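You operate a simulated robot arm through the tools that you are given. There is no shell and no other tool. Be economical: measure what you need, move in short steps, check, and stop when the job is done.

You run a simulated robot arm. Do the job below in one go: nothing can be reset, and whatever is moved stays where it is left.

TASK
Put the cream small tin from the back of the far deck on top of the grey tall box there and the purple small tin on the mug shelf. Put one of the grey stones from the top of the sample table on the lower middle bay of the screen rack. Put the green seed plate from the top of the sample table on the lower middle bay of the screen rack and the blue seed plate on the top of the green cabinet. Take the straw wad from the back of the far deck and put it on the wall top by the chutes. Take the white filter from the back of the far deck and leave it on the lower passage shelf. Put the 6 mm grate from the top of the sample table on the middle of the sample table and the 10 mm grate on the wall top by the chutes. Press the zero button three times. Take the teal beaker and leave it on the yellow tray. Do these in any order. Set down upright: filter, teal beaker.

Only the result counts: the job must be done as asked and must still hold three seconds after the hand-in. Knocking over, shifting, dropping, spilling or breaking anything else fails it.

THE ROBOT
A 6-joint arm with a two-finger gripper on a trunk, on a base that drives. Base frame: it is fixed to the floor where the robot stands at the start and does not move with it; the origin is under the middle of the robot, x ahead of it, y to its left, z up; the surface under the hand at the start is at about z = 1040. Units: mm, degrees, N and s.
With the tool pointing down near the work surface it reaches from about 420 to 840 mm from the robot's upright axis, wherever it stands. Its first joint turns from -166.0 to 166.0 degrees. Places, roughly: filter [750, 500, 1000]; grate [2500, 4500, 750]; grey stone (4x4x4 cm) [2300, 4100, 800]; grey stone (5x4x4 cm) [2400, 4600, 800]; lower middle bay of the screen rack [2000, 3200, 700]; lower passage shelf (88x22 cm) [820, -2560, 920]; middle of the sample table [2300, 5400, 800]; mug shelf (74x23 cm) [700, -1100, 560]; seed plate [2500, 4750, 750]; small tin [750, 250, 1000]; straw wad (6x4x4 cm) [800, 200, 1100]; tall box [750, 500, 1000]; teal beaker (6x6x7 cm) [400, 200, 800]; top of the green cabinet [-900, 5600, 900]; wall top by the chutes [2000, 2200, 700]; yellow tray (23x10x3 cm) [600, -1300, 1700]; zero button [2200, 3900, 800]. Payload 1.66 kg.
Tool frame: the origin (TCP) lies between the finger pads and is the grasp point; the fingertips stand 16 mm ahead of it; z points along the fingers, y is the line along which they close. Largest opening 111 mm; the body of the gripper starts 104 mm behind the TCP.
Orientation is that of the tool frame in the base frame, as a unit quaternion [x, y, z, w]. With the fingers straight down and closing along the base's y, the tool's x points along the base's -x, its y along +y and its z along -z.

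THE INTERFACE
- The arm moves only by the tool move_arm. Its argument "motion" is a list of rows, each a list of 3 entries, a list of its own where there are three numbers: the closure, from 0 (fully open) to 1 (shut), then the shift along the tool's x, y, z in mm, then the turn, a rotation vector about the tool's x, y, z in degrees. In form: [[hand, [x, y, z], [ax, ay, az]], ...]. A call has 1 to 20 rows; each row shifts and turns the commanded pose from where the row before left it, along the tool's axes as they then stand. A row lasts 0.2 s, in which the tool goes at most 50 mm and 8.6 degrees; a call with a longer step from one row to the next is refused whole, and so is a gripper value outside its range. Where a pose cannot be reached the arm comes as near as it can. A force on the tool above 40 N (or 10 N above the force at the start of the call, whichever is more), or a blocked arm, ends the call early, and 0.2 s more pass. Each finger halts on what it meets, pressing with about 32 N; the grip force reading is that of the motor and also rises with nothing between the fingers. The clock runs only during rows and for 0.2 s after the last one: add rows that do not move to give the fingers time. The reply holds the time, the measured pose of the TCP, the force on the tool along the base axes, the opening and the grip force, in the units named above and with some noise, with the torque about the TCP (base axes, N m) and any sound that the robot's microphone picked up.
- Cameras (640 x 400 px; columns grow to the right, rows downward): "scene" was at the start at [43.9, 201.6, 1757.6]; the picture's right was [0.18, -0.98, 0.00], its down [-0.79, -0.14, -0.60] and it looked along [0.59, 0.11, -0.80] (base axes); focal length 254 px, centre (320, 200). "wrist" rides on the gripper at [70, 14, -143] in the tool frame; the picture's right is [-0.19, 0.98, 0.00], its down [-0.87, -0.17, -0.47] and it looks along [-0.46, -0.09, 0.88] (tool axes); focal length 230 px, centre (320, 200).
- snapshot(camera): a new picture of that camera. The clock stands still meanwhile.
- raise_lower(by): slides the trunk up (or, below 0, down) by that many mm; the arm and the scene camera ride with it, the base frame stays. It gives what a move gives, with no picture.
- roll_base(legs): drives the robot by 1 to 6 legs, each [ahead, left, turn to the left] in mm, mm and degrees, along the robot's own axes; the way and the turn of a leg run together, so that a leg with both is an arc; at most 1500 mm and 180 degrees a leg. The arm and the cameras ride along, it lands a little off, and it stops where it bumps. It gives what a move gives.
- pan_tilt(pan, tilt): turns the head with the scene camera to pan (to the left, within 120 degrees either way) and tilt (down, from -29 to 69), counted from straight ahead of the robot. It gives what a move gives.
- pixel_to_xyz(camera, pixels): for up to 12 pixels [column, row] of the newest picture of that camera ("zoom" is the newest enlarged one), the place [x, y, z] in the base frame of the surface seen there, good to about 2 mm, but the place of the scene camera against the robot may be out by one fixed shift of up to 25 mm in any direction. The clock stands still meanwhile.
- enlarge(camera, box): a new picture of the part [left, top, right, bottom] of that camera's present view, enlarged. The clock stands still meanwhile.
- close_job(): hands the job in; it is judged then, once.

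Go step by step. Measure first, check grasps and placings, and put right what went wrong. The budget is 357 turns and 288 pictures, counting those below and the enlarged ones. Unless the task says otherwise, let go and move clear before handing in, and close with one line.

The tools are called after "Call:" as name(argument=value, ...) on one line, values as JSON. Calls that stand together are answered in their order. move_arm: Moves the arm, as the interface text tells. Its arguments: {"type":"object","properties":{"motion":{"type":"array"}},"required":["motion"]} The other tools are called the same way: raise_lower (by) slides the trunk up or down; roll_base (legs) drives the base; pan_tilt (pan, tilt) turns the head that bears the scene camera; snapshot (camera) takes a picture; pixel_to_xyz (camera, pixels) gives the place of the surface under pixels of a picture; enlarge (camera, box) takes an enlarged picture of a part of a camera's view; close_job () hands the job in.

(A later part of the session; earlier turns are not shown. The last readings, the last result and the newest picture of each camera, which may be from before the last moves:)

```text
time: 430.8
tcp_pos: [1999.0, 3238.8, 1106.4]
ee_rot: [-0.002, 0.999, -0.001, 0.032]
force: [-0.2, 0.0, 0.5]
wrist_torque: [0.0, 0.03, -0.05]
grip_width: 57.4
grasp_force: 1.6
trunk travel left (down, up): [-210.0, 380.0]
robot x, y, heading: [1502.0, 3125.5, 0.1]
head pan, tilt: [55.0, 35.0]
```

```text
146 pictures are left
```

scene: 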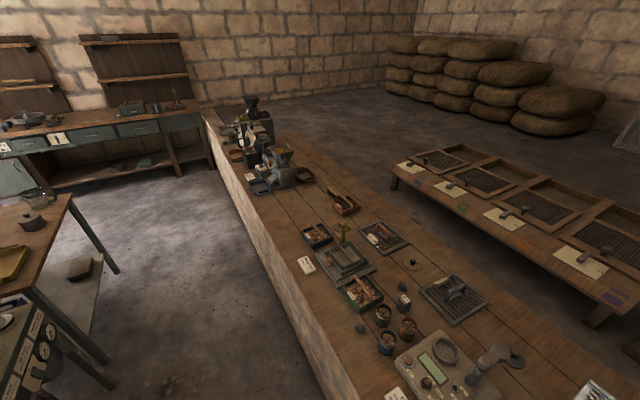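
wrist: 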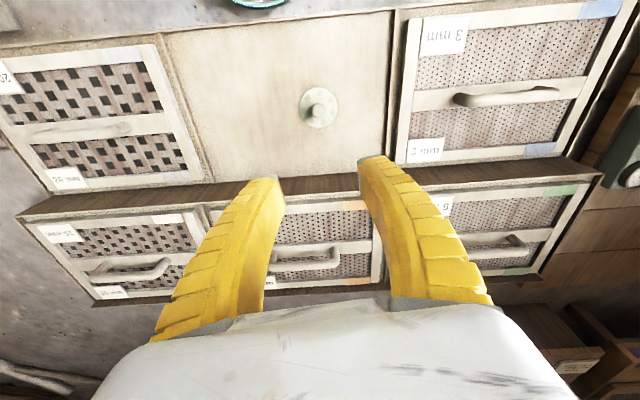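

Green plate is in the bay. Next, the small grey stone at (2318,4104).

Call:
roll_base(legs=[[90, 920, 0]])

Call:
move_arm(motion=[[0.4, [-40, -10, 2.5], [0, 0, 0]], [0.4, [-40, -10, 2.5], [0, 0, 0]], [0.4, [-40, -10, 2.5], [0, 0, 0]], [0.4, [-40, -10, 2.5], [0, 0, 0]], [0.4, [-40, -10, 2.5], [0, 0, 0]]])

Call:
snapshot(camera="wrist")

```text
time: 435.7
tcp_pos: [2082.5, 4159.9, 1106.4]
ee_rot: [-0.003, 0.999, -0.001, 0.032]
force: [-0.1, 1.1, 0.5]
wrist_torque: [-0.02, -0.02, 0.0]
grip_width: 57.7
grasp_force: 1.4
trunk travel left (down, up): [-210.0, 380.0]
robot x, y, heading: [1589.8, 4042.0, 0.3]
head pan, tilt: [55.0, 35.0]
```

```text
time: 436.9
tcp_pos: [2284.8, 4110.5, 1106.2]
ee_rot: [-0.004, 0.999, 0.0, 0.032]
force: [0.6, -0.2, 0.1]
wrist_torque: [0.03, 0.01, 0.0]
grip_width: 68.4
grasp_force: 1.3
trunk travel left (down, up): [-210.0, 380.0]
robot x, y, heading: [1589.5, 4045.2, 0.3]
head pan, tilt: [55.0, 35.0]
```

```text
145 pictures are left
```

wrist: 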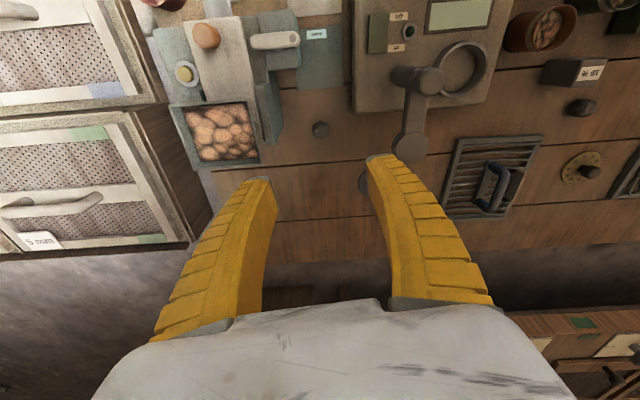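

Call:
pixel_to_xyz(camera="wrist", pixels=[[321, 128], [313, 130], [329, 130], [321, 121], [321, 138], [258, 150], [278, 110], [265, 160], [390, 150], [410, 150], [400, 80], [355, 100]])

```text
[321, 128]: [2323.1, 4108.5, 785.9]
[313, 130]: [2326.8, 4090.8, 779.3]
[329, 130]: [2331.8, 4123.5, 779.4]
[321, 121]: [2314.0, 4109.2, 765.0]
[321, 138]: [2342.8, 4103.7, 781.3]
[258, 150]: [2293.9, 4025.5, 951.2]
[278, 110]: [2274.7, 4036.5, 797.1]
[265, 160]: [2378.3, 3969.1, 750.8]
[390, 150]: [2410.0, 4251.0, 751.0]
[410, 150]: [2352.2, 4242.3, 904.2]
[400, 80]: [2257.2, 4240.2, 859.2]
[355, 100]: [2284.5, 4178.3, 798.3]
```

Call:
move_arm(motion=[[0.4, [-21, -1.8, 1.3], [0, 0, 0]], [0.4, [-21, -1.8, 1.3], [0, 0, 0]]])

Call:
raise_lower(by=-200)

Call:
snapshot(camera="wrist")

```text
time: 437.5
tcp_pos: [2325.1, 4109.2, 1106.5]
ee_rot: [-0.004, 0.999, 0.0, 0.032]
force: [0.4, 1.0, -0.4]
wrist_torque: [0.02, 0.01, 0.0]
grip_width: 68.3
grasp_force: 0.9
trunk travel left (down, up): [-210.0, 380.0]
robot x, y, heading: [1586.7, 4042.8, 0.5]
head pan, tilt: [55.0, 35.0]
```

```text
time: 439.6
tcp_pos: [2323.9, 4108.4, 908.3]
ee_rot: [-0.004, 0.999, 0.0, 0.033]
force: [-0.1, -0.4, -0.1]
wrist_torque: [0.0, -0.03, -0.02]
grip_width: 68.2
grasp_force: 1.5
trunk travel left (down, up): [-10.0, 580.0]
robot x, y, heading: [1588.1, 4047.0, 0.3]
head pan, tilt: [55.0, 35.0]
```

```text
144 pictures are left
```

wrist: 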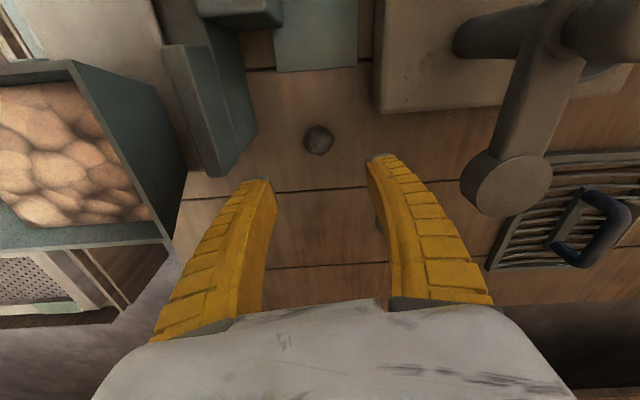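

Call:
pixel_to_xyz(camera="wrist", pixels=[[319, 138], [305, 140], [333, 138], [319, 126], [319, 152], [240, 160], [185, 170], [165, 240], [480, 180]])

```text
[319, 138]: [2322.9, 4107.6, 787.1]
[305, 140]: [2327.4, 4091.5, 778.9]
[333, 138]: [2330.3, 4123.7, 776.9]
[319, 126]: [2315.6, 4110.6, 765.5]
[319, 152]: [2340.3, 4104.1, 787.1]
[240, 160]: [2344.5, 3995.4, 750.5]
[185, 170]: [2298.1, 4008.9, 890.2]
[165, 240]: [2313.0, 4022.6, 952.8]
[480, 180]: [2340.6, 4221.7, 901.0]
```

Call:
move_arm(motion=[[0.4, [1.2, -0.2, 34], [0, 0, 0]], [0.4, [1.2, -0.2, 34], [0, 0, 0]], [0.4, [1.2, -0.2, 34], [0, 0, 0]], [0.4, [1.2, -0.2, 34], [0, 0, 0]], [0.4, [0, 0, 0], [0, 0, 0]], [0.6, [0, 0, 0], [0, 0, 0]], [0.8, [0, 0, 0], [0, 0, 0]], [1, [0, 0, 0], [0, 0, 0]], [1, [0, 0, 0], [0, 0, 0]], [1, [0, 0, 0], [0, 0, 0]], [1, [0, 0, -3], [0, 0, 0]], [1, [0, 0, -8], [0, 0, 0]], [1, [0, 0, -15], [0, 0, 0]]])

Call:
snapshot(camera="wrist")

```text
time: 442.4
tcp_pos: [2326.4, 4106.6, 798.6]
ee_rot: [-0.004, 0.999, -0.001, 0.032]
force: [0.5, 0.6, -0.4]
wrist_torque: [-0.02, 0.02, 0.03]
grip_width: 30.5
grasp_force: 32.5
trunk travel left (down, up): [-10.0, 580.0]
robot x, y, heading: [1586.8, 4043.9, 0.1]
head pan, tilt: [55.0, 35.0]
```

```text
143 pictures are left
```

wrist: 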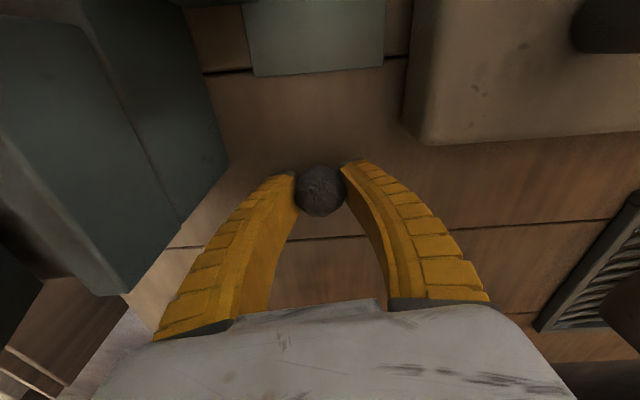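

Call:
raise_lower(by=300)

Call:
move_arm(motion=[[1, [20, 0, 0], [0, 0, 0]], [1, [40, 0, 0], [0, 0, 0]], [1, [40, 0, 0], [0, 0, 0]], [1, [40, 0, 0], [0, 0, 0]], [1, [40, 0, 0], [0, 0, 0]], [1, [40, 0, 0], [0, 0, 0]], [1, [20, 0, 0], [0, 0, 0]]])

Call:
roll_base(legs=[[-90, -970, 0]])

Call:
snapshot(camera="wrist")

```text
time: 445.4
tcp_pos: [2325.8, 4107.8, 1097.8]
ee_rot: [-0.003, 0.999, -0.001, 0.032]
force: [0.4, -0.3, -0.3]
wrist_torque: [-0.01, 0.03, 0.01]
grip_width: 29.9
grasp_force: 31.9
trunk travel left (down, up): [-310.0, 280.0]
robot x, y, heading: [1590.0, 4042.8, 0.4]
head pan, tilt: [55.0, 35.0]
```

```text
time: 447.0
tcp_pos: [2085.6, 4107.2, 1081.9]
ee_rot: [-0.004, 0.999, -0.001, 0.032]
force: [0.0, 0.0, -1.4]
wrist_torque: [0.01, -0.01, 0.02]
grip_width: 29.8
grasp_force: 32.0
trunk travel left (down, up): [-310.0, 280.0]
robot x, y, heading: [1587.2, 4043.4, 0.3]
head pan, tilt: [55.0, 35.0]
```

```text
time: 452.1
tcp_pos: [2008.4, 3147.3, 1080.9]
ee_rot: [-0.01, 0.999, -0.001, 0.032]
force: [-0.5, 1.0, -1.3]
wrist_torque: [-0.03, -0.01, 0.03]
grip_width: 29.5
grasp_force: 31.9
trunk travel left (down, up): [-310.0, 280.0]
robot x, y, heading: [1507.5, 3078.8, 1.1]
head pan, tilt: [55.0, 35.0]
```

```text
142 pictures are left
```

wrist: 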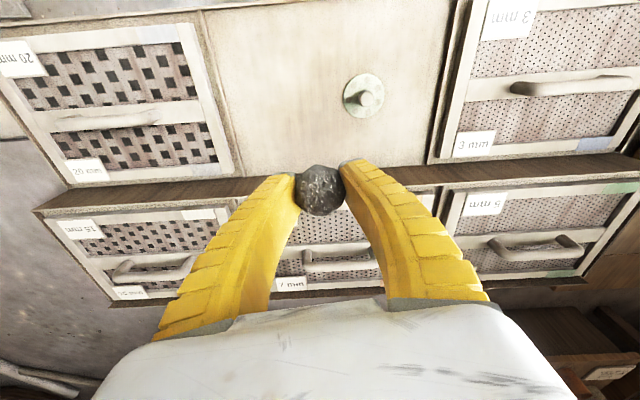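

Call:
pixel_to_xyz(camera="wrist", pixels=[[360, 90], [300, 95], [270, 95], [235, 100], [300, 140], [285, 110]])

```text
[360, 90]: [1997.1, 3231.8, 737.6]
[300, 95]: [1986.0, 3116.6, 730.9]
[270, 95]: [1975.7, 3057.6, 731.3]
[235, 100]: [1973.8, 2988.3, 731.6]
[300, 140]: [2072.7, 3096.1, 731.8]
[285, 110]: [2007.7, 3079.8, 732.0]
```

Put the stone at (1998,3090).

Call:
move_arm(motion=[[1, [5, -28.5, 0], [0, 0, 0]], [1, [5, -28.5, 0], [0, 0, 0]]])

Call:
raise_lower(by=-300)

Call:
move_arm(motion=[[1, [0.7, 0, 10], [0, 0, 0]], [1, [0.6, 0, 9], [0, 0, 0]], [1, [0.2, 0, 3], [0, 0, 0]], [1, [0, 0, 0], [0, 0, 0]]])

Call:
snapshot(camera="wrist")

```text
time: 452.7
tcp_pos: [1999.4, 3089.9, 1081.3]
ee_rot: [-0.009, 0.999, -0.001, 0.033]
force: [0.8, 0.2, -1.4]
wrist_torque: [0.0, 0.06, -0.01]
grip_width: 29.2
grasp_force: 32.4
trunk travel left (down, up): [-310.0, 280.0]
robot x, y, heading: [1513.7, 3081.2, 1.1]
head pan, tilt: [55.0, 35.0]
```

```text
time: 455.7
tcp_pos: [1998.4, 3091.4, 781.8]
ee_rot: [-0.008, 0.999, -0.001, 0.032]
force: [-0.2, 0.4, -0.5]
wrist_torque: [0.01, -0.03, -0.02]
grip_width: 29.1
grasp_force: 31.9
trunk travel left (down, up): [-10.0, 580.0]
robot x, y, heading: [1506.8, 3075.1, 0.7]
head pan, tilt: [55.0, 35.0]
```

```text
time: 456.7
tcp_pos: [1999.1, 3090.8, 759.0]
ee_rot: [-0.009, 0.999, 0.0, 0.031]
force: [0.4, 0.6, -0.7]
wrist_torque: [-0.01, -0.02, -0.04]
grip_width: 28.8
grasp_force: 31.7
trunk travel left (down, up): [-10.0, 580.0]
robot x, y, heading: [1508.9, 3080.6, 1.1]
head pan, tilt: [55.0, 35.0]
```

```text
141 pictures are left
```

wrist: 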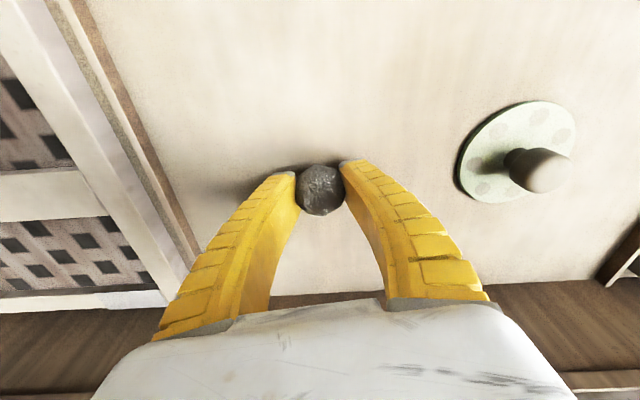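

Call:
move_arm(motion=[[1, [0.1, 0, 2], [0, 0, 0]], [1, [0.1, 0, 2], [0, 0, 0]]])

Call:
move_arm(motion=[[1, [0.1, 0, 2], [0, 0, 0]], [1, [0, 0, 0], [0, 0, 0]]])

Call:
move_arm(motion=[[1, [0.1, 0, 2], [0, 0, 0]], [1, [0, 0, 0], [0, 0, 0]]])

```text
time: 457.3
tcp_pos: [1998.1, 3090.7, 754.8]
ee_rot: [-0.008, 0.999, 0.0, 0.032]
force: [0.2, 0.3, -1.5]
wrist_torque: [0.02, 0.02, -0.02]
grip_width: 28.8
grasp_force: 31.8
trunk travel left (down, up): [-10.0, 580.0]
robot x, y, heading: [1503.8, 3079.3, 1.0]
head pan, tilt: [55.0, 35.0]
```

```text
time: 457.9
tcp_pos: [2000.9, 3091.2, 752.8]
ee_rot: [-0.008, 0.999, 0.0, 0.032]
force: [0.0, -1.2, -0.9]
wrist_torque: [0.01, 0.02, -0.02]
grip_width: 28.7
grasp_force: 31.7
trunk travel left (down, up): [-10.0, 580.0]
robot x, y, heading: [1509.0, 3075.7, 1.2]
head pan, tilt: [55.0, 35.0]
```

```text
time: 458.5
tcp_pos: [1999.3, 3092.1, 751.2]
ee_rot: [-0.009, 0.999, 0.0, 0.033]
force: [3.5, -0.8, 15.7]
wrist_torque: [0.13, -0.11, -0.02]
grip_width: 28.9
grasp_force: 32.3
trunk travel left (down, up): [-10.0, 580.0]
robot x, y, heading: [1508.9, 3080.6, 1.0]
head pan, tilt: [55.0, 35.0]
```

Contact. Release and rise.

Call:
move_arm(motion=[[1, [0, 0, -1], [0, 0, 0]], [0.65, [0, 0, 0], [0, 0, 0]], [0.5, [0, 0, 0], [0, 0, 0]], [0.5, [0, 0, 0], [0, 0, 0]], [0.5, [0, 0, -15], [0, 0, 0]], [0.5, [0, 0, -40], [0, 0, 0]], [0.5, [0, 0, -45], [0, 0, 0]], [0.5, [0, 0, -45], [0, 0, 0]]])

Call:
raise_lower(by=200)

Call:
snapshot(camera="wrist")

```text
time: 460.3
tcp_pos: [1989.5, 3091.3, 897.1]
ee_rot: [-0.008, 0.999, -0.001, 0.032]
force: [1.2, 0.9, 0.3]
wrist_torque: [-0.03, 0.0, 0.01]
grip_width: 57.6
grasp_force: 1.7
trunk travel left (down, up): [-10.0, 580.0]
robot x, y, heading: [1512.0, 3083.6, 0.9]
head pan, tilt: [55.0, 35.0]
```

```text
time: 462.4
tcp_pos: [1990.3, 3091.0, 1096.5]
ee_rot: [-0.008, 0.999, -0.001, 0.033]
force: [0.1, 0.0, -0.6]
wrist_torque: [0.0, -0.01, 0.02]
grip_width: 57.5
grasp_force: 1.6
trunk travel left (down, up): [-210.0, 380.0]
robot x, y, heading: [1508.8, 3079.4, 1.1]
head pan, tilt: [55.0, 35.0]
```

```text
140 pictures are left
```

wrist: 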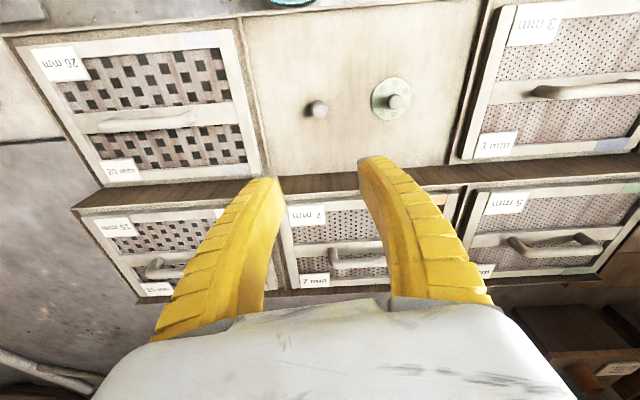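

Both are in the bay. Now the 10 mm grate; drive to it.

Call:
roll_base(legs=[[60, 900, -1.1], [105, 470, 0]])

Call:
move_arm(motion=[[0.5, [-40, 0, 2.5], [0, 0, 0]], [0.5, [-40, 0, 2.5], [0, 0, 0]], [0.5, [-40, 0, 2.5], [0, 0, 0]], [0.5, [-40, 0, 2.5], [0, 0, 0]], [0.5, [-40, 0, 2.5], [0, 0, 0]], [0.5, [-40, 0, 2.5], [0, 0, 0]], [0.5, [-40, 0, 2.5], [0, 0, 0]]])

Call:
snapshot(camera="wrist")

```text
time: 469.6
tcp_pos: [2154.0, 4447.7, 1096.5]
ee_rot: [0.003, 0.999, -0.002, 0.032]
force: [-0.4, 0.0, -0.6]
wrist_torque: [-0.03, 0.0, -0.03]
grip_width: 57.8
grasp_force: 1.4
trunk travel left (down, up): [-210.0, 380.0]
robot x, y, heading: [1672.4, 4447.4, -0.4]
head pan, tilt: [55.0, 35.0]
```

```text
time: 471.2
tcp_pos: [2433.3, 4446.4, 1097.3]
ee_rot: [0.004, 0.999, -0.001, 0.031]
force: [0.4, -0.8, -0.1]
wrist_torque: [-0.01, -0.02, -0.02]
grip_width: 57.3
grasp_force: 1.7
trunk travel left (down, up): [-210.0, 380.0]
robot x, y, heading: [1672.9, 4446.7, -0.4]
head pan, tilt: [55.0, 35.0]
```

```text
139 pictures are left
```

wrist: 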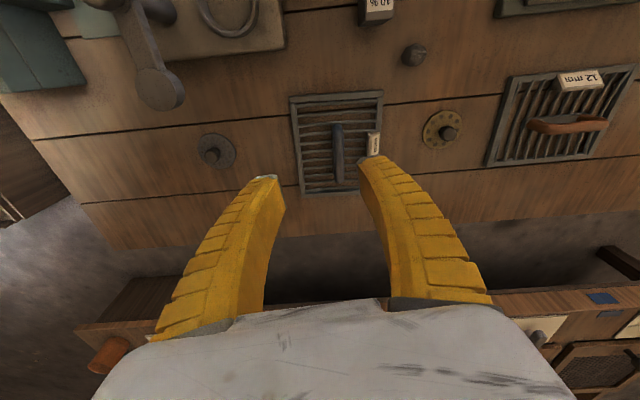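

Call:
enlarge(camera="wrist", box=[270, 80, 430, 200])

Call:
pixel_to_xyz(camera="wrist", pixels=[[336, 126], [337, 150], [339, 180], [331, 150], [344, 150], [292, 98], [381, 92], [303, 192], [215, 152], [440, 130], [375, 145]])

```text
3.33 times, centred on (350, 140) of wrist
```

zoom: 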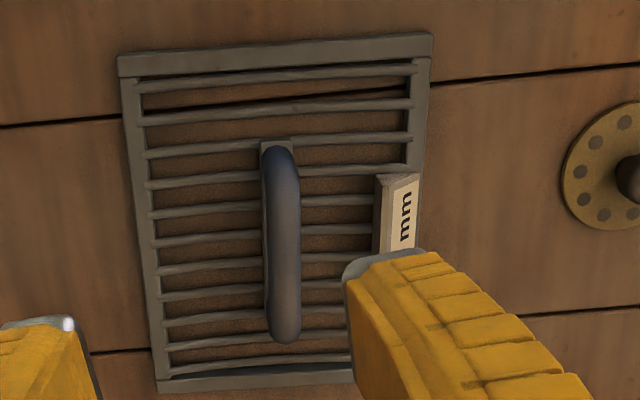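

```text
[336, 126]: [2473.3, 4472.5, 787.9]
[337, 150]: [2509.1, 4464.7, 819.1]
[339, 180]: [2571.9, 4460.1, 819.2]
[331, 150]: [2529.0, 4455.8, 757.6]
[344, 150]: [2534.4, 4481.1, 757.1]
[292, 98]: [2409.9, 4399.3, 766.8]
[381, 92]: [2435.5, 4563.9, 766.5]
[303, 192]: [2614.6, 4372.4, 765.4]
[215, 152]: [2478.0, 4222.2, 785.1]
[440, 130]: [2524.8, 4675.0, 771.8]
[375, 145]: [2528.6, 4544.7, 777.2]
```

Handle centre (2523,4466), top 820, angle -7°. Move above and lower.

Call:
move_arm(motion=[[0.5, [-29, 6.5, 2], [0, 0, 0]], [0.5, [-29, 6.5, 2], [0, 0, 0]], [0.5, [-29, 6.5, 2], [0, 0, 0]], [0.5, [0, 0, 0], [0, 0, 7]]])

Call:
raise_lower(by=-200)

Call:
snapshot(camera="wrist")

```text
time: 472.2
tcp_pos: [2520.1, 4462.7, 1097.2]
ee_rot: [0.066, 0.997, 0.001, 0.032]
force: [-0.3, -0.1, -1.5]
wrist_torque: [-0.01, -0.01, -0.02]
grip_width: 57.5
grasp_force: 1.2
trunk travel left (down, up): [-210.0, 380.0]
robot x, y, heading: [1673.5, 4447.1, -0.4]
head pan, tilt: [55.0, 35.0]
```

```text
time: 474.4
tcp_pos: [2520.3, 4463.6, 896.3]
ee_rot: [0.064, 0.997, 0.002, 0.033]
force: [0.0, -0.6, 1.2]
wrist_torque: [-0.01, 0.0, -0.02]
grip_width: 57.8
grasp_force: 1.6
trunk travel left (down, up): [-10.0, 580.0]
robot x, y, heading: [1672.1, 4447.0, -0.2]
head pan, tilt: [55.0, 35.0]
```

```text
137 pictures are left
```

wrist: 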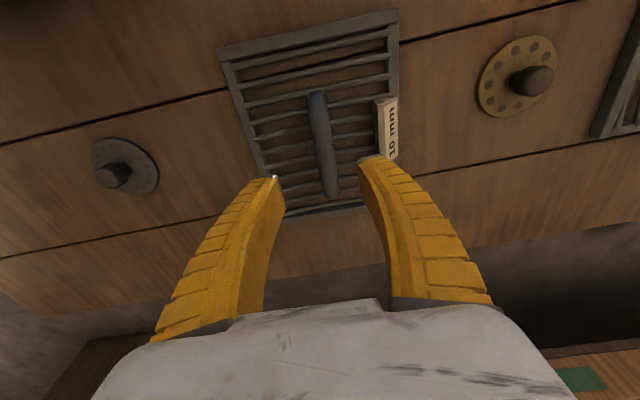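

Call:
pixel_to_xyz(camera="wrist", pixels=[[318, 105], [324, 145], [333, 185], [318, 145], [125, 165]])

Call:
enlarge(camera="wrist", box=[80, 110, 240, 210])

```text
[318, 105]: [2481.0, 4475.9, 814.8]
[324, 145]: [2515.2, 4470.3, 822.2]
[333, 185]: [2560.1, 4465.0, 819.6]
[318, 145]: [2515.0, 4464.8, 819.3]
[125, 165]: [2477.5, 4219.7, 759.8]
```

```text
4.00 times, centred on (160, 160) of wrist
```

zoom: 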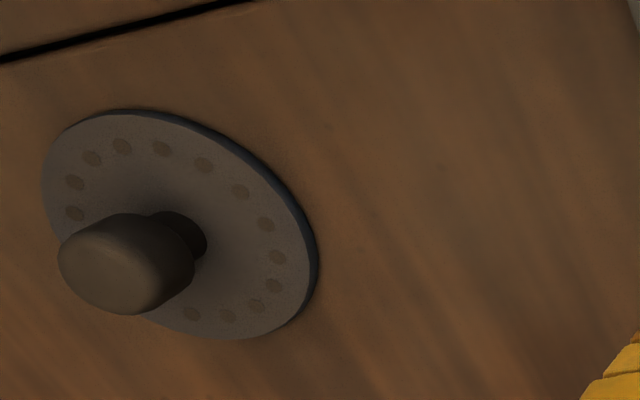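

Call:
move_arm(motion=[[0.5, [3.1, 2.7, 28], [0, 0, 0]], [0.5, [3.1, 2.7, 28], [0, 0, 0]], [0.5, [1, 0, 28], [0, 0, 0]], [0.5, [0, 0, 0], [0, 0, 0]], [0.7, [0, 0, 0], [0, 0, 0]], [0.9, [0, 0, 0], [0, 0, 0]], [1, [0, 0, 0], [0, 0, 0]], [1, [0, 0, 0], [0, 0, 0]], [1, [0, 0, 0], [0, 0, 0]], [1, [0, 0, -2], [0, 0, 0]], [1, [0, 0, -4], [0, 0, 0]], [1, [0, 0, -6], [0, 0, 0]], [1, [0, 0, -10], [0, 0, 0]], [1, [0, 0, 0], [0, 0, 0]]])

Call:
snapshot(camera="wrist")

```text
time: 477.4
tcp_pos: [2519.6, 4469.4, 835.0]
ee_rot: [0.064, 0.997, 0.002, 0.032]
force: [0.7, -0.8, -8.4]
wrist_torque: [0.06, 0.07, 0.01]
grip_width: 13.4
grasp_force: 32.2
trunk travel left (down, up): [-10.0, 580.0]
robot x, y, heading: [1671.1, 4450.5, -0.3]
head pan, tilt: [55.0, 35.0]
```

```text
135 pictures are left
```

wrist: 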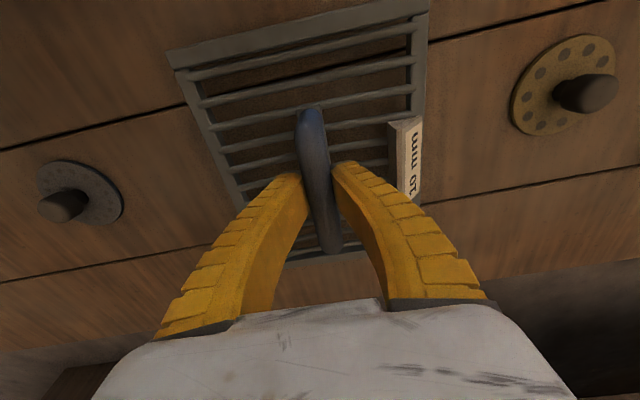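

Held level. Raise, retract and carry it to the wall top by the chutes.

Call:
raise_lower(by=300)

Call:
move_arm(motion=[[1, [20, 0, 0], [0, 0, 0]], [1, [40, 0, 0], [0, 0, 0]], [1, [40, 0, 0], [0, 0, 0]], [1, [40, 0, 0], [0, 0, 0]], [1, [40, 0, 0], [0, 0, 0]], [1, [40, 0, 0], [0, 0, 0]], [1, [40, 0, 0], [0, 0, 0]], [1, [40, 0, 0], [0, 0, 0]], [1, [20, 0, 0], [0, 0, 0]]])

Call:
roll_base(legs=[[-160, -850, 0], [-160, -870, 0]])

Call:
snapshot(camera="wrist")

```text
time: 480.4
tcp_pos: [2519.6, 4469.4, 1133.3]
ee_rot: [0.064, 0.997, 0.001, 0.031]
force: [-0.1, -0.2, -8.8]
wrist_torque: [0.01, 0.07, 0.0]
grip_width: 13.4
grasp_force: 32.0
trunk travel left (down, up): [-310.0, 280.0]
robot x, y, heading: [1672.1, 4446.6, -0.3]
head pan, tilt: [55.0, 35.0]
```

```text
time: 482.4
tcp_pos: [2201.9, 4510.7, 1115.2]
ee_rot: [0.064, 0.997, 0.002, 0.031]
force: [-0.5, 0.6, -9.5]
wrist_torque: [0.02, 0.13, 0.02]
grip_width: 13.1
grasp_force: 32.1
trunk travel left (down, up): [-310.0, 280.0]
robot x, y, heading: [1674.5, 4448.0, -0.4]
head pan, tilt: [55.0, 35.0]
```

```text
time: 491.3
tcp_pos: [1869.2, 2789.2, 1115.3]
ee_rot: [0.063, 0.998, 0.001, 0.031]
force: [0.2, -0.5, -8.1]
wrist_torque: [0.02, 0.08, 0.0]
grip_width: 13.3
grasp_force: 32.1
trunk travel left (down, up): [-310.0, 280.0]
robot x, y, heading: [1337.7, 2724.8, -0.4]
head pan, tilt: [55.0, 35.0]
```

```text
134 pictures are left
```

wrist: 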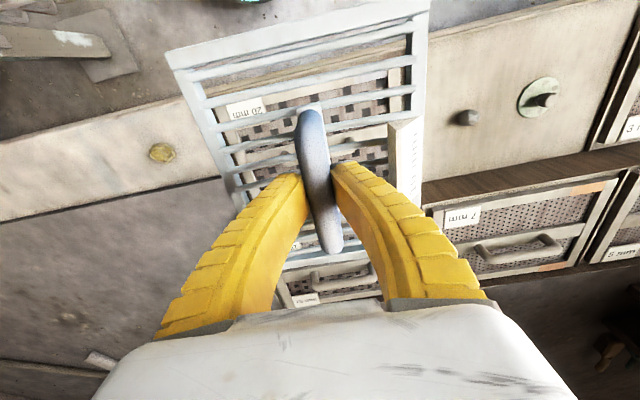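

Call:
pixel_to_xyz(camera="wrist", pixels=[[162, 152], [100, 112], [60, 128], [10, 142], [60, 175], [10, 185], [10, 218], [100, 195], [30, 300]])

```text
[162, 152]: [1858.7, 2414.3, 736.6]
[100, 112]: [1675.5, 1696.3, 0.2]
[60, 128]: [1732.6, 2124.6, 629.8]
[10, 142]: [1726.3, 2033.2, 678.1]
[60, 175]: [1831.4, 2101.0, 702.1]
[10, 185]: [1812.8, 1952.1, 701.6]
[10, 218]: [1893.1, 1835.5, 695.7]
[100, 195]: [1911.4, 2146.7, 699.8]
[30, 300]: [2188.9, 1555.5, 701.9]
```

Straw at (1858,2412). Bring the grate over (1850,2210).

Call:
move_arm(motion=[[1, [-2, -22, 0], [0, 0, 0]], [1, [-4.2, -44.4, 0], [0, 0, 0]], [1, [-4.2, -44.4, 0], [0, 0, 0]], [1, [-4.2, -44.4, 0], [0, 0, 0]], [1, [-4.2, -44.4, 0], [0, 0, 0]], [1, [-4.2, -44.4, 0], [0, 0, 0]], [1, [-4.2, -44.4, 0], [0, 0, 0]], [1, [-4.2, -44.4, 0], [0, 0, 0]], [1, [-4.2, -44.4, 0], [0, 0, 0]], [1, [-4.2, -44.4, 0], [0, 0, 0]], [1, [-4.2, -44.4, 0], [0, 0, 0]], [1, [-4.2, -44.4, 0], [0, 0, 0]], [1, [-4.2, -44.4, 0], [0, 0, 0]], [1, [-2, -22, 0], [0, 0, 0]], [1, [0, 0, 0], [0, 0, 0]]])

Call:
raise_lower(by=-280)

Call:
snapshot(camera="wrist")

```text
time: 494.5
tcp_pos: [1849.8, 2210.5, 1115.6]
ee_rot: [0.064, 0.997, 0.001, 0.032]
force: [-0.5, 0.5, -8.5]
wrist_torque: [-0.05, 0.08, 0.01]
grip_width: 13.6
grasp_force: 32.2
trunk travel left (down, up): [-310.0, 280.0]
robot x, y, heading: [1341.9, 2728.0, -0.5]
head pan, tilt: [55.0, 35.0]
```

```text
time: 497.3
tcp_pos: [1849.7, 2211.5, 833.8]
ee_rot: [0.064, 0.997, 0.002, 0.032]
force: [-0.4, 0.0, -9.3]
wrist_torque: [0.01, 0.05, -0.01]
grip_width: 13.1
grasp_force: 32.1
trunk travel left (down, up): [-30.0, 560.0]
robot x, y, heading: [1334.6, 2726.2, -0.1]
head pan, tilt: [55.0, 35.0]
```

```text
133 pictures are left
```

wrist: 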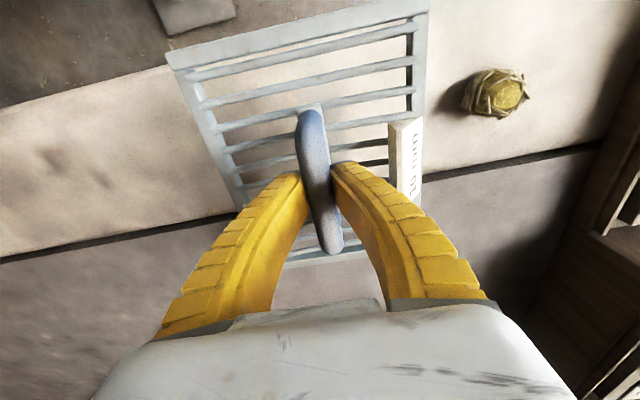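

Call:
pixel_to_xyz(camera="wrist", pixels=[[140, 75], [60, 105], [450, 12], [150, 228], [480, 165], [185, 70], [415, 15], [250, 190], [60, 180]])

```text
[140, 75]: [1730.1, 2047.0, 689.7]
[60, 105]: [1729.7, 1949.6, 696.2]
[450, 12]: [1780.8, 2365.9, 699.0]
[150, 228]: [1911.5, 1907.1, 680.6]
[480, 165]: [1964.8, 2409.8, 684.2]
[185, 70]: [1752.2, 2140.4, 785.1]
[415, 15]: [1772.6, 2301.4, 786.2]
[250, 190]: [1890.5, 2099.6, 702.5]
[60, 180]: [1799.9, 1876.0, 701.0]
```

Coping spans x ≈ 1757–1940 here. Shift 8 mm outward and lower.

Call:
move_arm(motion=[[1, [-6.5, 1, 20], [0, 0, 0]], [1, [1.3, 0, 20], [0, 0, 0]], [1, [1.3, 0, 20], [0, 0, 0]], [1, [0, 0, 0], [0, 0, 0]]])

Call:
move_arm(motion=[[1, [0.2, 0, 4], [0, 0, 0]], [1, [0.2, 0, 3], [0, 0, 0]]])

Call:
move_arm(motion=[[1, [0.1, 0, 2], [0, 0, 0]], [1, [0.1, 0, 2], [0, 0, 0]]])

```text
time: 498.3
tcp_pos: [1857.5, 2210.8, 775.1]
ee_rot: [0.063, 0.998, 0.002, 0.031]
force: [0.7, 0.5, -10.1]
wrist_torque: [0.03, 0.13, -0.02]
grip_width: 13.4
grasp_force: 32.1
trunk travel left (down, up): [-30.0, 560.0]
robot x, y, heading: [1338.9, 2729.4, -0.1]
head pan, tilt: [55.0, 35.0]
```

```text
time: 498.9
tcp_pos: [1857.9, 2212.3, 768.1]
ee_rot: [0.064, 0.997, 0.001, 0.031]
force: [0.4, 0.1, -9.7]
wrist_torque: [0.01, 0.08, 0.0]
grip_width: 13.3
grasp_force: 32.1
trunk travel left (down, up): [-30.0, 560.0]
robot x, y, heading: [1338.3, 2726.7, -0.2]
head pan, tilt: [55.0, 35.0]
```

```text
time: 499.5
tcp_pos: [1858.1, 2211.7, 765.0]
ee_rot: [0.063, 0.997, 0.001, 0.032]
force: [-0.6, -0.3, -7.4]
wrist_torque: [-0.07, -0.15, 0.04]
grip_width: 13.4
grasp_force: 32.4
trunk travel left (down, up): [-30.0, 560.0]
robot x, y, heading: [1340.0, 2725.5, -0.3]
head pan, tilt: [55.0, 35.0]
```

Call:
move_arm(motion=[[1, [0.1, 0, 2], [0, 0, 0]], [1, [0.1, 0, 1], [0, 0, 0]], [1, [0, 0, 0], [0, 0, 0]]])

Call:
move_arm(motion=[[1, [0.1, 0, 1.5], [0, 0, 0]], [1, [0, 0, 0], [0, 0, 0]]])

```text
time: 500.3
tcp_pos: [1857.9, 2211.5, 762.3]
ee_rot: [0.064, 0.997, 0.002, 0.033]
force: [2.4, -0.2, 2.5]
wrist_torque: [-0.03, -0.3, -0.01]
grip_width: 16.4
grasp_force: 31.9
trunk travel left (down, up): [-30.0, 560.0]
robot x, y, heading: [1336.6, 2730.5, -0.3]
head pan, tilt: [55.0, 35.0]
```

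```text
time: 500.9
tcp_pos: [1858.8, 2210.8, 760.0]
ee_rot: [0.064, 0.997, 0.002, 0.032]
force: [1.2, 0.1, 0.4]
wrist_torque: [0.01, 0.1, -0.03]
grip_width: 16.9
grasp_force: 32.4
trunk travel left (down, up): [-30.0, 560.0]
robot x, y, heading: [1340.3, 2728.3, -0.2]
head pan, tilt: [55.0, 35.0]
```

Landed. Release and rise.

Call:
move_arm(motion=[[0.75, [0, 0, 0], [0, 0, 0]], [0.5, [0, 0, 0], [0, 0, 0]], [0.5, [0, 0, 0], [0, 0, 0]], [0.5, [0, 0, -20], [0, 0, 0]], [0.5, [0, 0, -40], [0, 0, 0]], [0.5, [0, 0, -45], [0, 0, 0]], [0.5, [0, 0, -45], [0, 0, 0]], [0.5, [0, 0, -45], [0, 0, 0]]])

Call:
raise_lower(by=150)

Call:
snapshot(camera="wrist")

```text
time: 502.7
tcp_pos: [1845.7, 2213.6, 958.0]
ee_rot: [0.064, 0.997, 0.001, 0.033]
force: [0.7, -0.9, 0.2]
wrist_torque: [0.02, -0.01, 0.01]
grip_width: 57.9
grasp_force: 1.6
trunk travel left (down, up): [-30.0, 560.0]
robot x, y, heading: [1335.8, 2728.9, -0.3]
head pan, tilt: [55.0, 35.0]
```

```text
time: 504.5
tcp_pos: [1845.8, 2212.5, 1106.3]
ee_rot: [0.063, 0.997, 0.0, 0.033]
force: [0.5, -0.4, 0.0]
wrist_torque: [-0.01, 0.0, -0.04]
grip_width: 57.6
grasp_force: 1.6
trunk travel left (down, up): [-180.0, 410.0]
robot x, y, heading: [1337.4, 2728.1, -0.1]
head pan, tilt: [55.0, 35.0]
```

```text
132 pictures are left
```

wrist: 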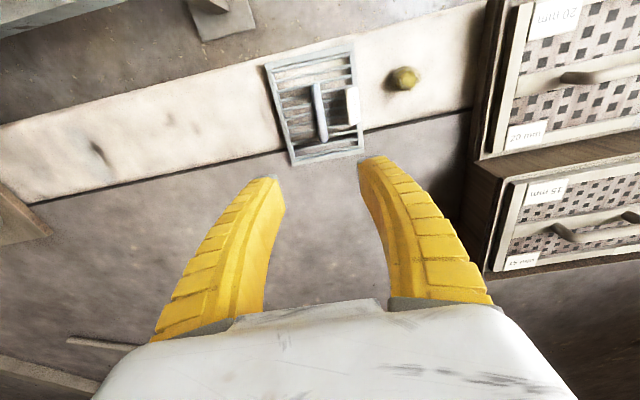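

Both are on the wall top. Last item: the blue seed plate. Swing the arm back and drive there.

Call:
move_arm(motion=[[0.5, [4.2, 44.4, 0], [0, 0, 0]], [0.5, [4.2, 44.4, 0], [0, 0, 0]], [0.5, [4.2, 44.4, 0], [0, 0, 0]], [0.5, [4.2, 44.4, 0], [0, 0, 0]], [0.5, [4.2, 44.4, 0], [0, 0, 0]], [0.5, [4.2, 44.4, 0], [0, 0, 0]], [0.5, [4.2, 44.4, 0], [0, 0, 0]], [0.5, [4.2, 44.4, 0], [0, 0, 0]], [0.5, [4.2, 44.4, 0], [0, 0, 0]], [0.5, [4.2, 44.4, 0], [0, 0, 0]], [0.5, [4.2, 44.4, 0], [0, 0, 0]], [0.5, [0, 0, 0], [0, 0, -7]]])

Call:
roll_base(legs=[[160, 750, 0], [165, 745, 0]])

Call:
move_arm(motion=[[0.5, [-40, 0, 2.5], [0, 0, 0]], [0.5, [-40, 0, 2.5], [0, 0, 0]], [0.5, [-40, 0, 2.5], [0, 0, 0]], [0.5, [-40, 0, 2.5], [0, 0, 0]], [0.5, [-40, 0, 2.5], [0, 0, 0]], [0.5, [-40, 0, 2.5], [0, 0, 0]]])

Call:
snapshot(camera="wrist")

```text
time: 507.1
tcp_pos: [1861.6, 2702.6, 1107.2]
ee_rot: [0.002, 0.999, -0.001, 0.032]
force: [0.4, -0.2, -0.6]
wrist_torque: [0.0, 0.01, 0.01]
grip_width: 57.6
grasp_force: 1.6
trunk travel left (down, up): [-180.0, 410.0]
robot x, y, heading: [1337.2, 2729.5, -0.2]
head pan, tilt: [55.0, 35.0]
```

```text
time: 514.9
tcp_pos: [2194.2, 4193.2, 1107.2]
ee_rot: [0.004, 0.999, -0.001, 0.032]
force: [-0.4, 0.2, -0.1]
wrist_torque: [-0.01, -0.01, -0.01]
grip_width: 57.6
grasp_force: 1.9
trunk travel left (down, up): [-180.0, 410.0]
robot x, y, heading: [1669.1, 4212.8, -0.3]
head pan, tilt: [55.0, 35.0]
```

```text
time: 516.3
tcp_pos: [2435.9, 4189.0, 1105.8]
ee_rot: [0.003, 0.999, -0.002, 0.032]
force: [1.1, 0.8, 0.2]
wrist_torque: [-0.01, 0.06, -0.04]
grip_width: 57.7
grasp_force: 1.8
trunk travel left (down, up): [-180.0, 410.0]
robot x, y, heading: [1670.5, 4216.9, -0.5]
head pan, tilt: [55.0, 35.0]
```

```text
131 pictures are left
```

wrist: 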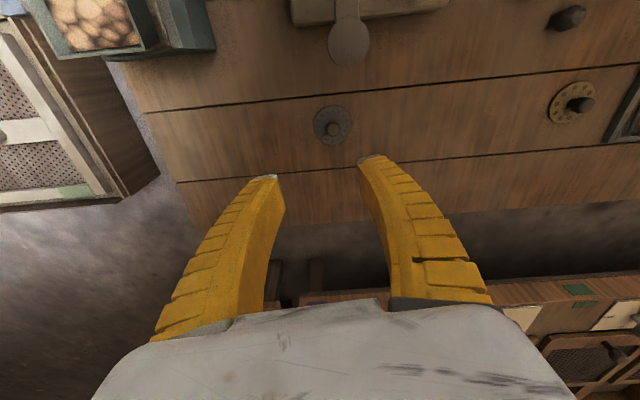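

Call:
pixel_to_xyz(camera="wrist", pixels=[[332, 128], [333, 107], [314, 125], [351, 125], [333, 144], [348, 40], [365, 30]])

```text
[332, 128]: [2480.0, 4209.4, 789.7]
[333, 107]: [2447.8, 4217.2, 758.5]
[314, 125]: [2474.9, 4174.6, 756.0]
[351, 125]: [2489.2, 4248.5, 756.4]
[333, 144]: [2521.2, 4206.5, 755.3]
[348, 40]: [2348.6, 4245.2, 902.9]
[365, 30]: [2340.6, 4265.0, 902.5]
```

Plate centre (2483,4211). Move over it, lower, grip the knob.

Call:
move_arm(motion=[[0.5, [-21, 11, 1.5], [0, 0, 0]], [0.5, [-21, 11, 1.5], [0, 0, 0]]])

Call:
raise_lower(by=-170)

Call:
move_arm(motion=[[0.5, [1.5, 0, 25], [0, 0, 0]], [0.5, [1.5, 0, 25], [0, 0, 0]], [0.5, [0, 0, 0], [0, 0, 0]]])

Call:
snapshot(camera="wrist")

```text
time: 516.9
tcp_pos: [2479.7, 4211.9, 1106.4]
ee_rot: [0.004, 1.0, -0.001, 0.031]
force: [0.2, -0.2, -0.5]
wrist_torque: [0.0, 0.04, -0.03]
grip_width: 57.4
grasp_force: 1.9
trunk travel left (down, up): [-180.0, 410.0]
robot x, y, heading: [1669.5, 4216.5, -0.0]
head pan, tilt: [55.0, 35.0]
```

```text
time: 518.8
tcp_pos: [2478.0, 4211.6, 937.9]
ee_rot: [0.004, 0.999, -0.001, 0.032]
force: [-0.4, -0.4, -0.4]
wrist_torque: [0.0, -0.01, 0.03]
grip_width: 57.6
grasp_force: 1.3
trunk travel left (down, up): [-10.0, 580.0]
robot x, y, heading: [1669.1, 4214.4, -0.5]
head pan, tilt: [55.0, 35.0]
```

```text
time: 519.6
tcp_pos: [2478.7, 4211.6, 886.3]
ee_rot: [0.004, 0.999, -0.001, 0.032]
force: [-0.5, -0.1, -0.8]
wrist_torque: [-0.04, 0.01, 0.01]
grip_width: 57.5
grasp_force: 1.2
trunk travel left (down, up): [-10.0, 580.0]
robot x, y, heading: [1667.8, 4218.0, -0.5]
head pan, tilt: [55.0, 35.0]
```

```text
130 pictures are left
```

wrist: 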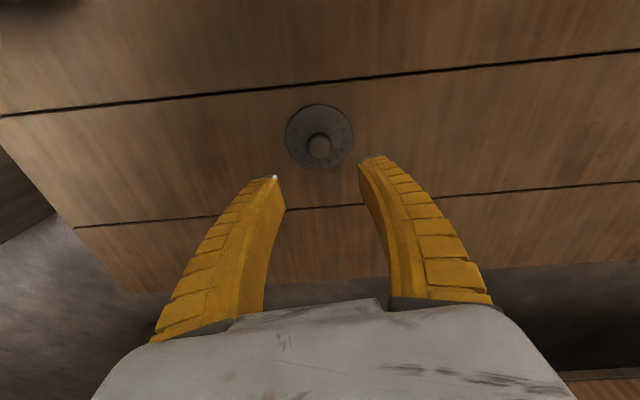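

Call:
pixel_to_xyz(camera="wrist", pixels=[[319, 145], [308, 147], [331, 146], [318, 107], [318, 167]])

```text
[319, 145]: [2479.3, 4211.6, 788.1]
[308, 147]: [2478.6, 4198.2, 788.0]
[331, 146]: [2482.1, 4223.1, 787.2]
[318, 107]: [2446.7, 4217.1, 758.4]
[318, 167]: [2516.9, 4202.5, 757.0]
```

Call:
move_arm(motion=[[0.5, [1.3, 0, 35.6], [0, 0, 0]], [0.5, [1.3, 0, 35.6], [0, 0, 0]], [0.5, [1.3, 0, 35.6], [0, 0, 0]], [0.5, [0, 0, 0], [0, 0, 0]], [0.7, [0, 0, 0], [0, 0, 0]], [0.85, [0, 0, 0], [0, 0, 0]], [1, [0, 0, 0], [0, 0, 0]], [1, [0, 0, 0], [0, 0, 0]], [1, [0, 0, 0], [0, 0, 0]], [1, [0, 0, -2], [0, 0, 0]], [1, [0, 0, -4], [0, 0, 0]], [1, [0, 0, -10], [0, 0, 0]], [1, [0, 0, -20], [0, 0, 0]]])

Call:
raise_lower(by=350)

Call:
snapshot(camera="wrist")

```text
time: 522.4
tcp_pos: [2478.5, 4212.5, 816.8]
ee_rot: [0.003, 0.999, -0.001, 0.033]
force: [0.1, -0.4, -0.6]
wrist_torque: [0.01, 0.0, 0.0]
grip_width: 19.9
grasp_force: 31.9
trunk travel left (down, up): [-10.0, 580.0]
robot x, y, heading: [1673.3, 4216.2, -0.6]
head pan, tilt: [55.0, 35.0]
```

```text
time: 525.9
tcp_pos: [2478.4, 4212.1, 1167.0]
ee_rot: [0.003, 0.999, -0.002, 0.032]
force: [-0.1, -0.2, -0.8]
wrist_torque: [-0.02, -0.03, -0.01]
grip_width: 19.0
grasp_force: 32.5
trunk travel left (down, up): [-360.0, 230.0]
robot x, y, heading: [1667.3, 4217.2, -0.5]
head pan, tilt: [55.0, 35.0]
```

```text
129 pictures are left
```

wrist: 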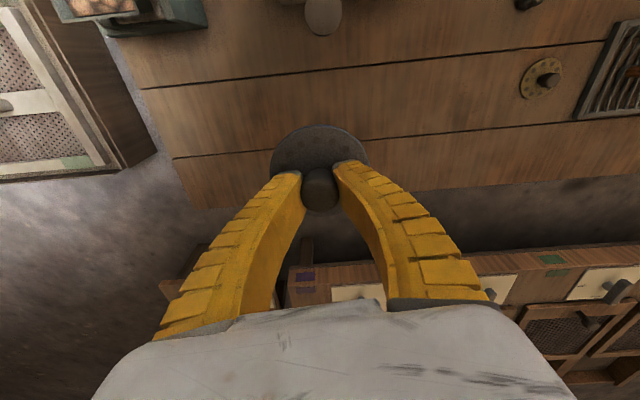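

Held. Now go around the island to the green cabinet on the left side: first back out.

Call:
move_arm(motion=[[1, [20, 0, -1], [0, 0, 0]], [1, [40, 0, -2.5], [0, 0, 0]], [1, [40, 0, -2.5], [0, 0, 0]], [1, [40, 0, -2.5], [0, 0, 0]], [1, [40, 0, -2.5], [0, 0, 0]], [1, [40, 0, -2.5], [0, 0, 0]], [1, [40, 0, -2.5], [0, 0, 0]], [1, [40, 0, -2.5], [0, 0, 0]]])

Call:
roll_base(legs=[[-170, -700, 0.5], [-120, -650, 0], [-700, 0, 0], [-680, 0, 0]])

Call:
roll_base(legs=[[0, 0, 90]])

Call:
pan_tilt(pan=20, tilt=35)

Call:
snapshot(camera="scene")

```text
time: 527.7
tcp_pos: [2176.3, 4213.4, 1166.2]
ee_rot: [0.003, 0.999, -0.001, 0.033]
force: [-0.3, 0.5, -1.3]
wrist_torque: [0.02, -0.01, 0.01]
grip_width: 18.5
grasp_force: 31.8
trunk travel left (down, up): [-360.0, 230.0]
robot x, y, heading: [1664.1, 4215.4, -0.5]
head pan, tilt: [55.0, 35.0]
```

```text
time: 541.6
tcp_pos: [506.4, 2873.9, 1166.8]
ee_rot: [0.002, 0.999, 0.0, 0.032]
force: [-0.2, -0.6, -0.7]
wrist_torque: [0.01, -0.03, 0.01]
grip_width: 17.6
grasp_force: 31.6
trunk travel left (down, up): [-360.0, 230.0]
robot x, y, heading: [-1.0, 2872.0, 0.0]
head pan, tilt: [55.0, 35.0]
```

```text
time: 545.8
tcp_pos: [1.6, 3381.1, 1165.8]
ee_rot: [-0.705, 0.709, 0.022, 0.024]
force: [0.4, 0.6, -1.6]
wrist_torque: [-0.02, -0.01, 0.01]
grip_width: 17.3
grasp_force: 31.9
trunk travel left (down, up): [-360.0, 230.0]
robot x, y, heading: [3.9, 2875.7, 89.7]
head pan, tilt: [55.0, 35.0]
```

```text
time: 546.9
tcp_pos: [-0.5, 3379.8, 1167.7]
ee_rot: [-0.705, 0.709, 0.023, 0.024]
force: [0.1, -0.2, -1.2]
wrist_torque: [-0.01, 0.03, 0.0]
grip_width: 17.2
grasp_force: 32.5
trunk travel left (down, up): [-360.0, 230.0]
robot x, y, heading: [-2.6, 2872.6, 90.1]
head pan, tilt: [20.0, 35.0]
```

```text
128 pictures are left
```

scene: 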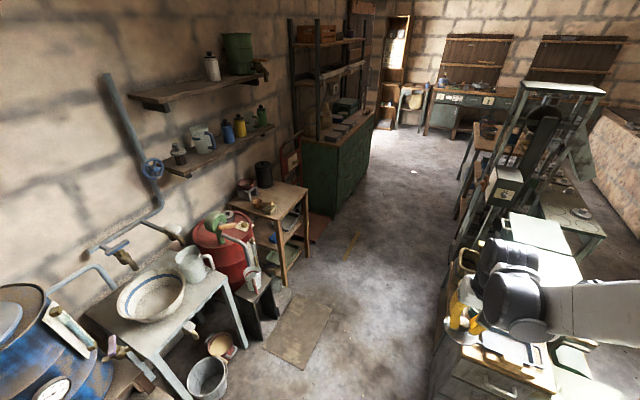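

Call:
pixel_to_xyz(camera="scene", pixels=[[440, 330], [425, 385], [460, 220], [330, 310], [300, 260], [222, 395], [335, 215], [370, 165], [365, 130], [345, 145], [325, 140], [400, 150]])

Call:
enlarge(camera="scene", box=[270, 0, 430, 220])

```text
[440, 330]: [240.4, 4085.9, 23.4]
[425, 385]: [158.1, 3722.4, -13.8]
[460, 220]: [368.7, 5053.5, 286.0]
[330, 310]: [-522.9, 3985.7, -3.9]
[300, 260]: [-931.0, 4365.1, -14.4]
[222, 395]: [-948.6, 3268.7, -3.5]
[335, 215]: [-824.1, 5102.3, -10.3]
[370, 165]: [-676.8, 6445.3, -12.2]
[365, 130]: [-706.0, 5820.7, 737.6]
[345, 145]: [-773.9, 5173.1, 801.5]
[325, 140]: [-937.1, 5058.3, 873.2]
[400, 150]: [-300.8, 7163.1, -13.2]
```

```text
1.82 times, centred on (350, 110) of scene
```

zoom: 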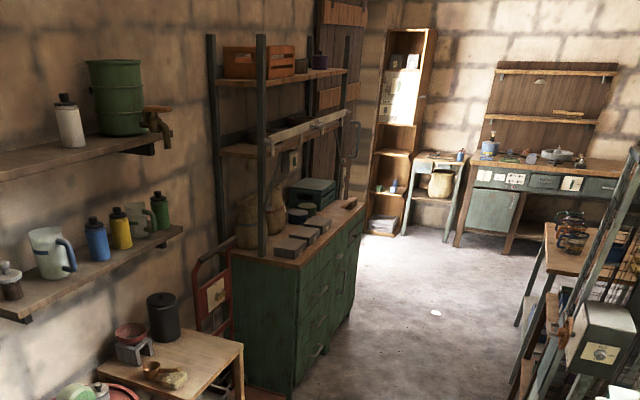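

The aisle is about -520…158 wide. Shift to x = -190 and drive ahead.

Call:
roll_base(legs=[[100, 185, 0], [1100, 0, 0], [1000, 0, 0]])

Call:
pan_tilt(pan=60, tilt=40)

Call:
snapshot(camera="scene")

```text
time: 558.5
tcp_pos: [-184.0, 5581.9, 1166.5]
ee_rot: [0.708, -0.706, -0.022, -0.024]
force: [-0.6, -0.4, -0.8]
wrist_torque: [-0.01, -0.03, 0.02]
grip_width: 16.6
grasp_force: 32.2
trunk travel left (down, up): [-360.0, 230.0]
robot x, y, heading: [-178.4, 5071.9, 90.0]
head pan, tilt: [20.0, 35.0]
```

```text
time: 559.6
tcp_pos: [-182.3, 5581.5, 1165.5]
ee_rot: [0.708, -0.706, -0.022, -0.023]
force: [0.4, 0.6, 0.3]
wrist_torque: [0.0, 0.01, 0.01]
grip_width: 17.0
grasp_force: 31.6
trunk travel left (down, up): [-360.0, 230.0]
robot x, y, heading: [-182.6, 5073.1, 90.3]
head pan, tilt: [60.0, 40.0]
```

```text
126 pictures are left
```

scene: 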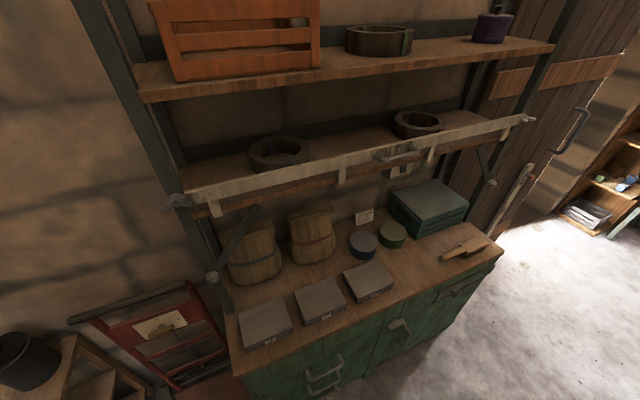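

Measure the cabinet top's free spot and the rack above.

Call:
pixel_to_xyz(camera="scene", pixels=[[415, 265], [425, 285], [400, 262], [440, 262], [450, 275], [368, 270], [395, 290], [393, 235], [460, 250], [410, 160], [490, 182], [430, 210]])

Call:
enlarge(camera="scene", box=[330, 120, 530, 340])

```text
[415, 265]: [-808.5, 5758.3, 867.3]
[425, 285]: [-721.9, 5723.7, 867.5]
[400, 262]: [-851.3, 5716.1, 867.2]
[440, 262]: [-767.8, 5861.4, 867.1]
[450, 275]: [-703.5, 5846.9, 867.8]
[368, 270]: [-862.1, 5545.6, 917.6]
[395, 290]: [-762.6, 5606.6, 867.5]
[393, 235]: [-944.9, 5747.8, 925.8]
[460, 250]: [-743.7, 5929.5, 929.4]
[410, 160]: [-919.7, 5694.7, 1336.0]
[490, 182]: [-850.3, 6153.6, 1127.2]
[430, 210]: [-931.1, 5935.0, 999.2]
```

```text
1.82 times, centred on (430, 230) of scene
```

zoom: 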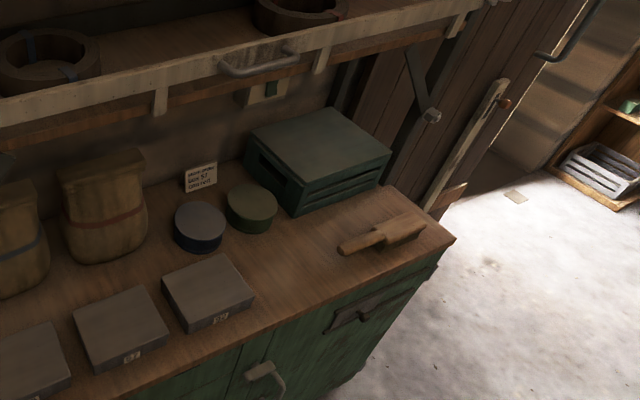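

Free spot ≈ (-780,5735), cabinet top ≈ 880. Drive ahead and turn left to face it.

Call:
roll_base(legs=[[660, 0, 0], [0, 0, 90]])

Call:
snapshot(camera="wrist")

```text
time: 567.0
tcp_pos: [-685.6, 5733.0, 1167.2]
ee_rot: [0.999, -0.001, -0.032, -0.001]
force: [-0.5, -0.1, -0.6]
wrist_torque: [0.01, -0.02, 0.01]
grip_width: 16.9
grasp_force: 31.7
trunk travel left (down, up): [-360.0, 230.0]
robot x, y, heading: [-180.2, 5733.0, 179.9]
head pan, tilt: [60.0, 40.0]
```

```text
124 pictures are left
```

wrist: 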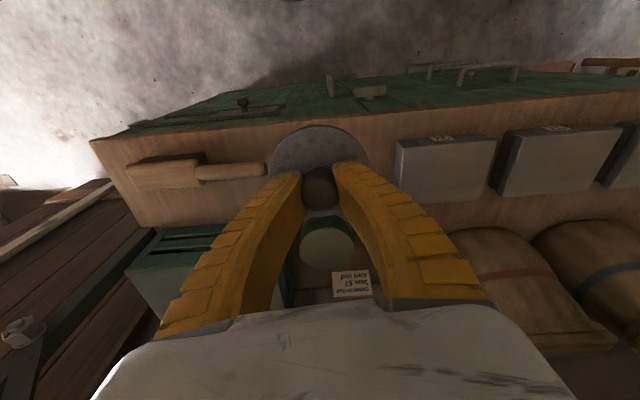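

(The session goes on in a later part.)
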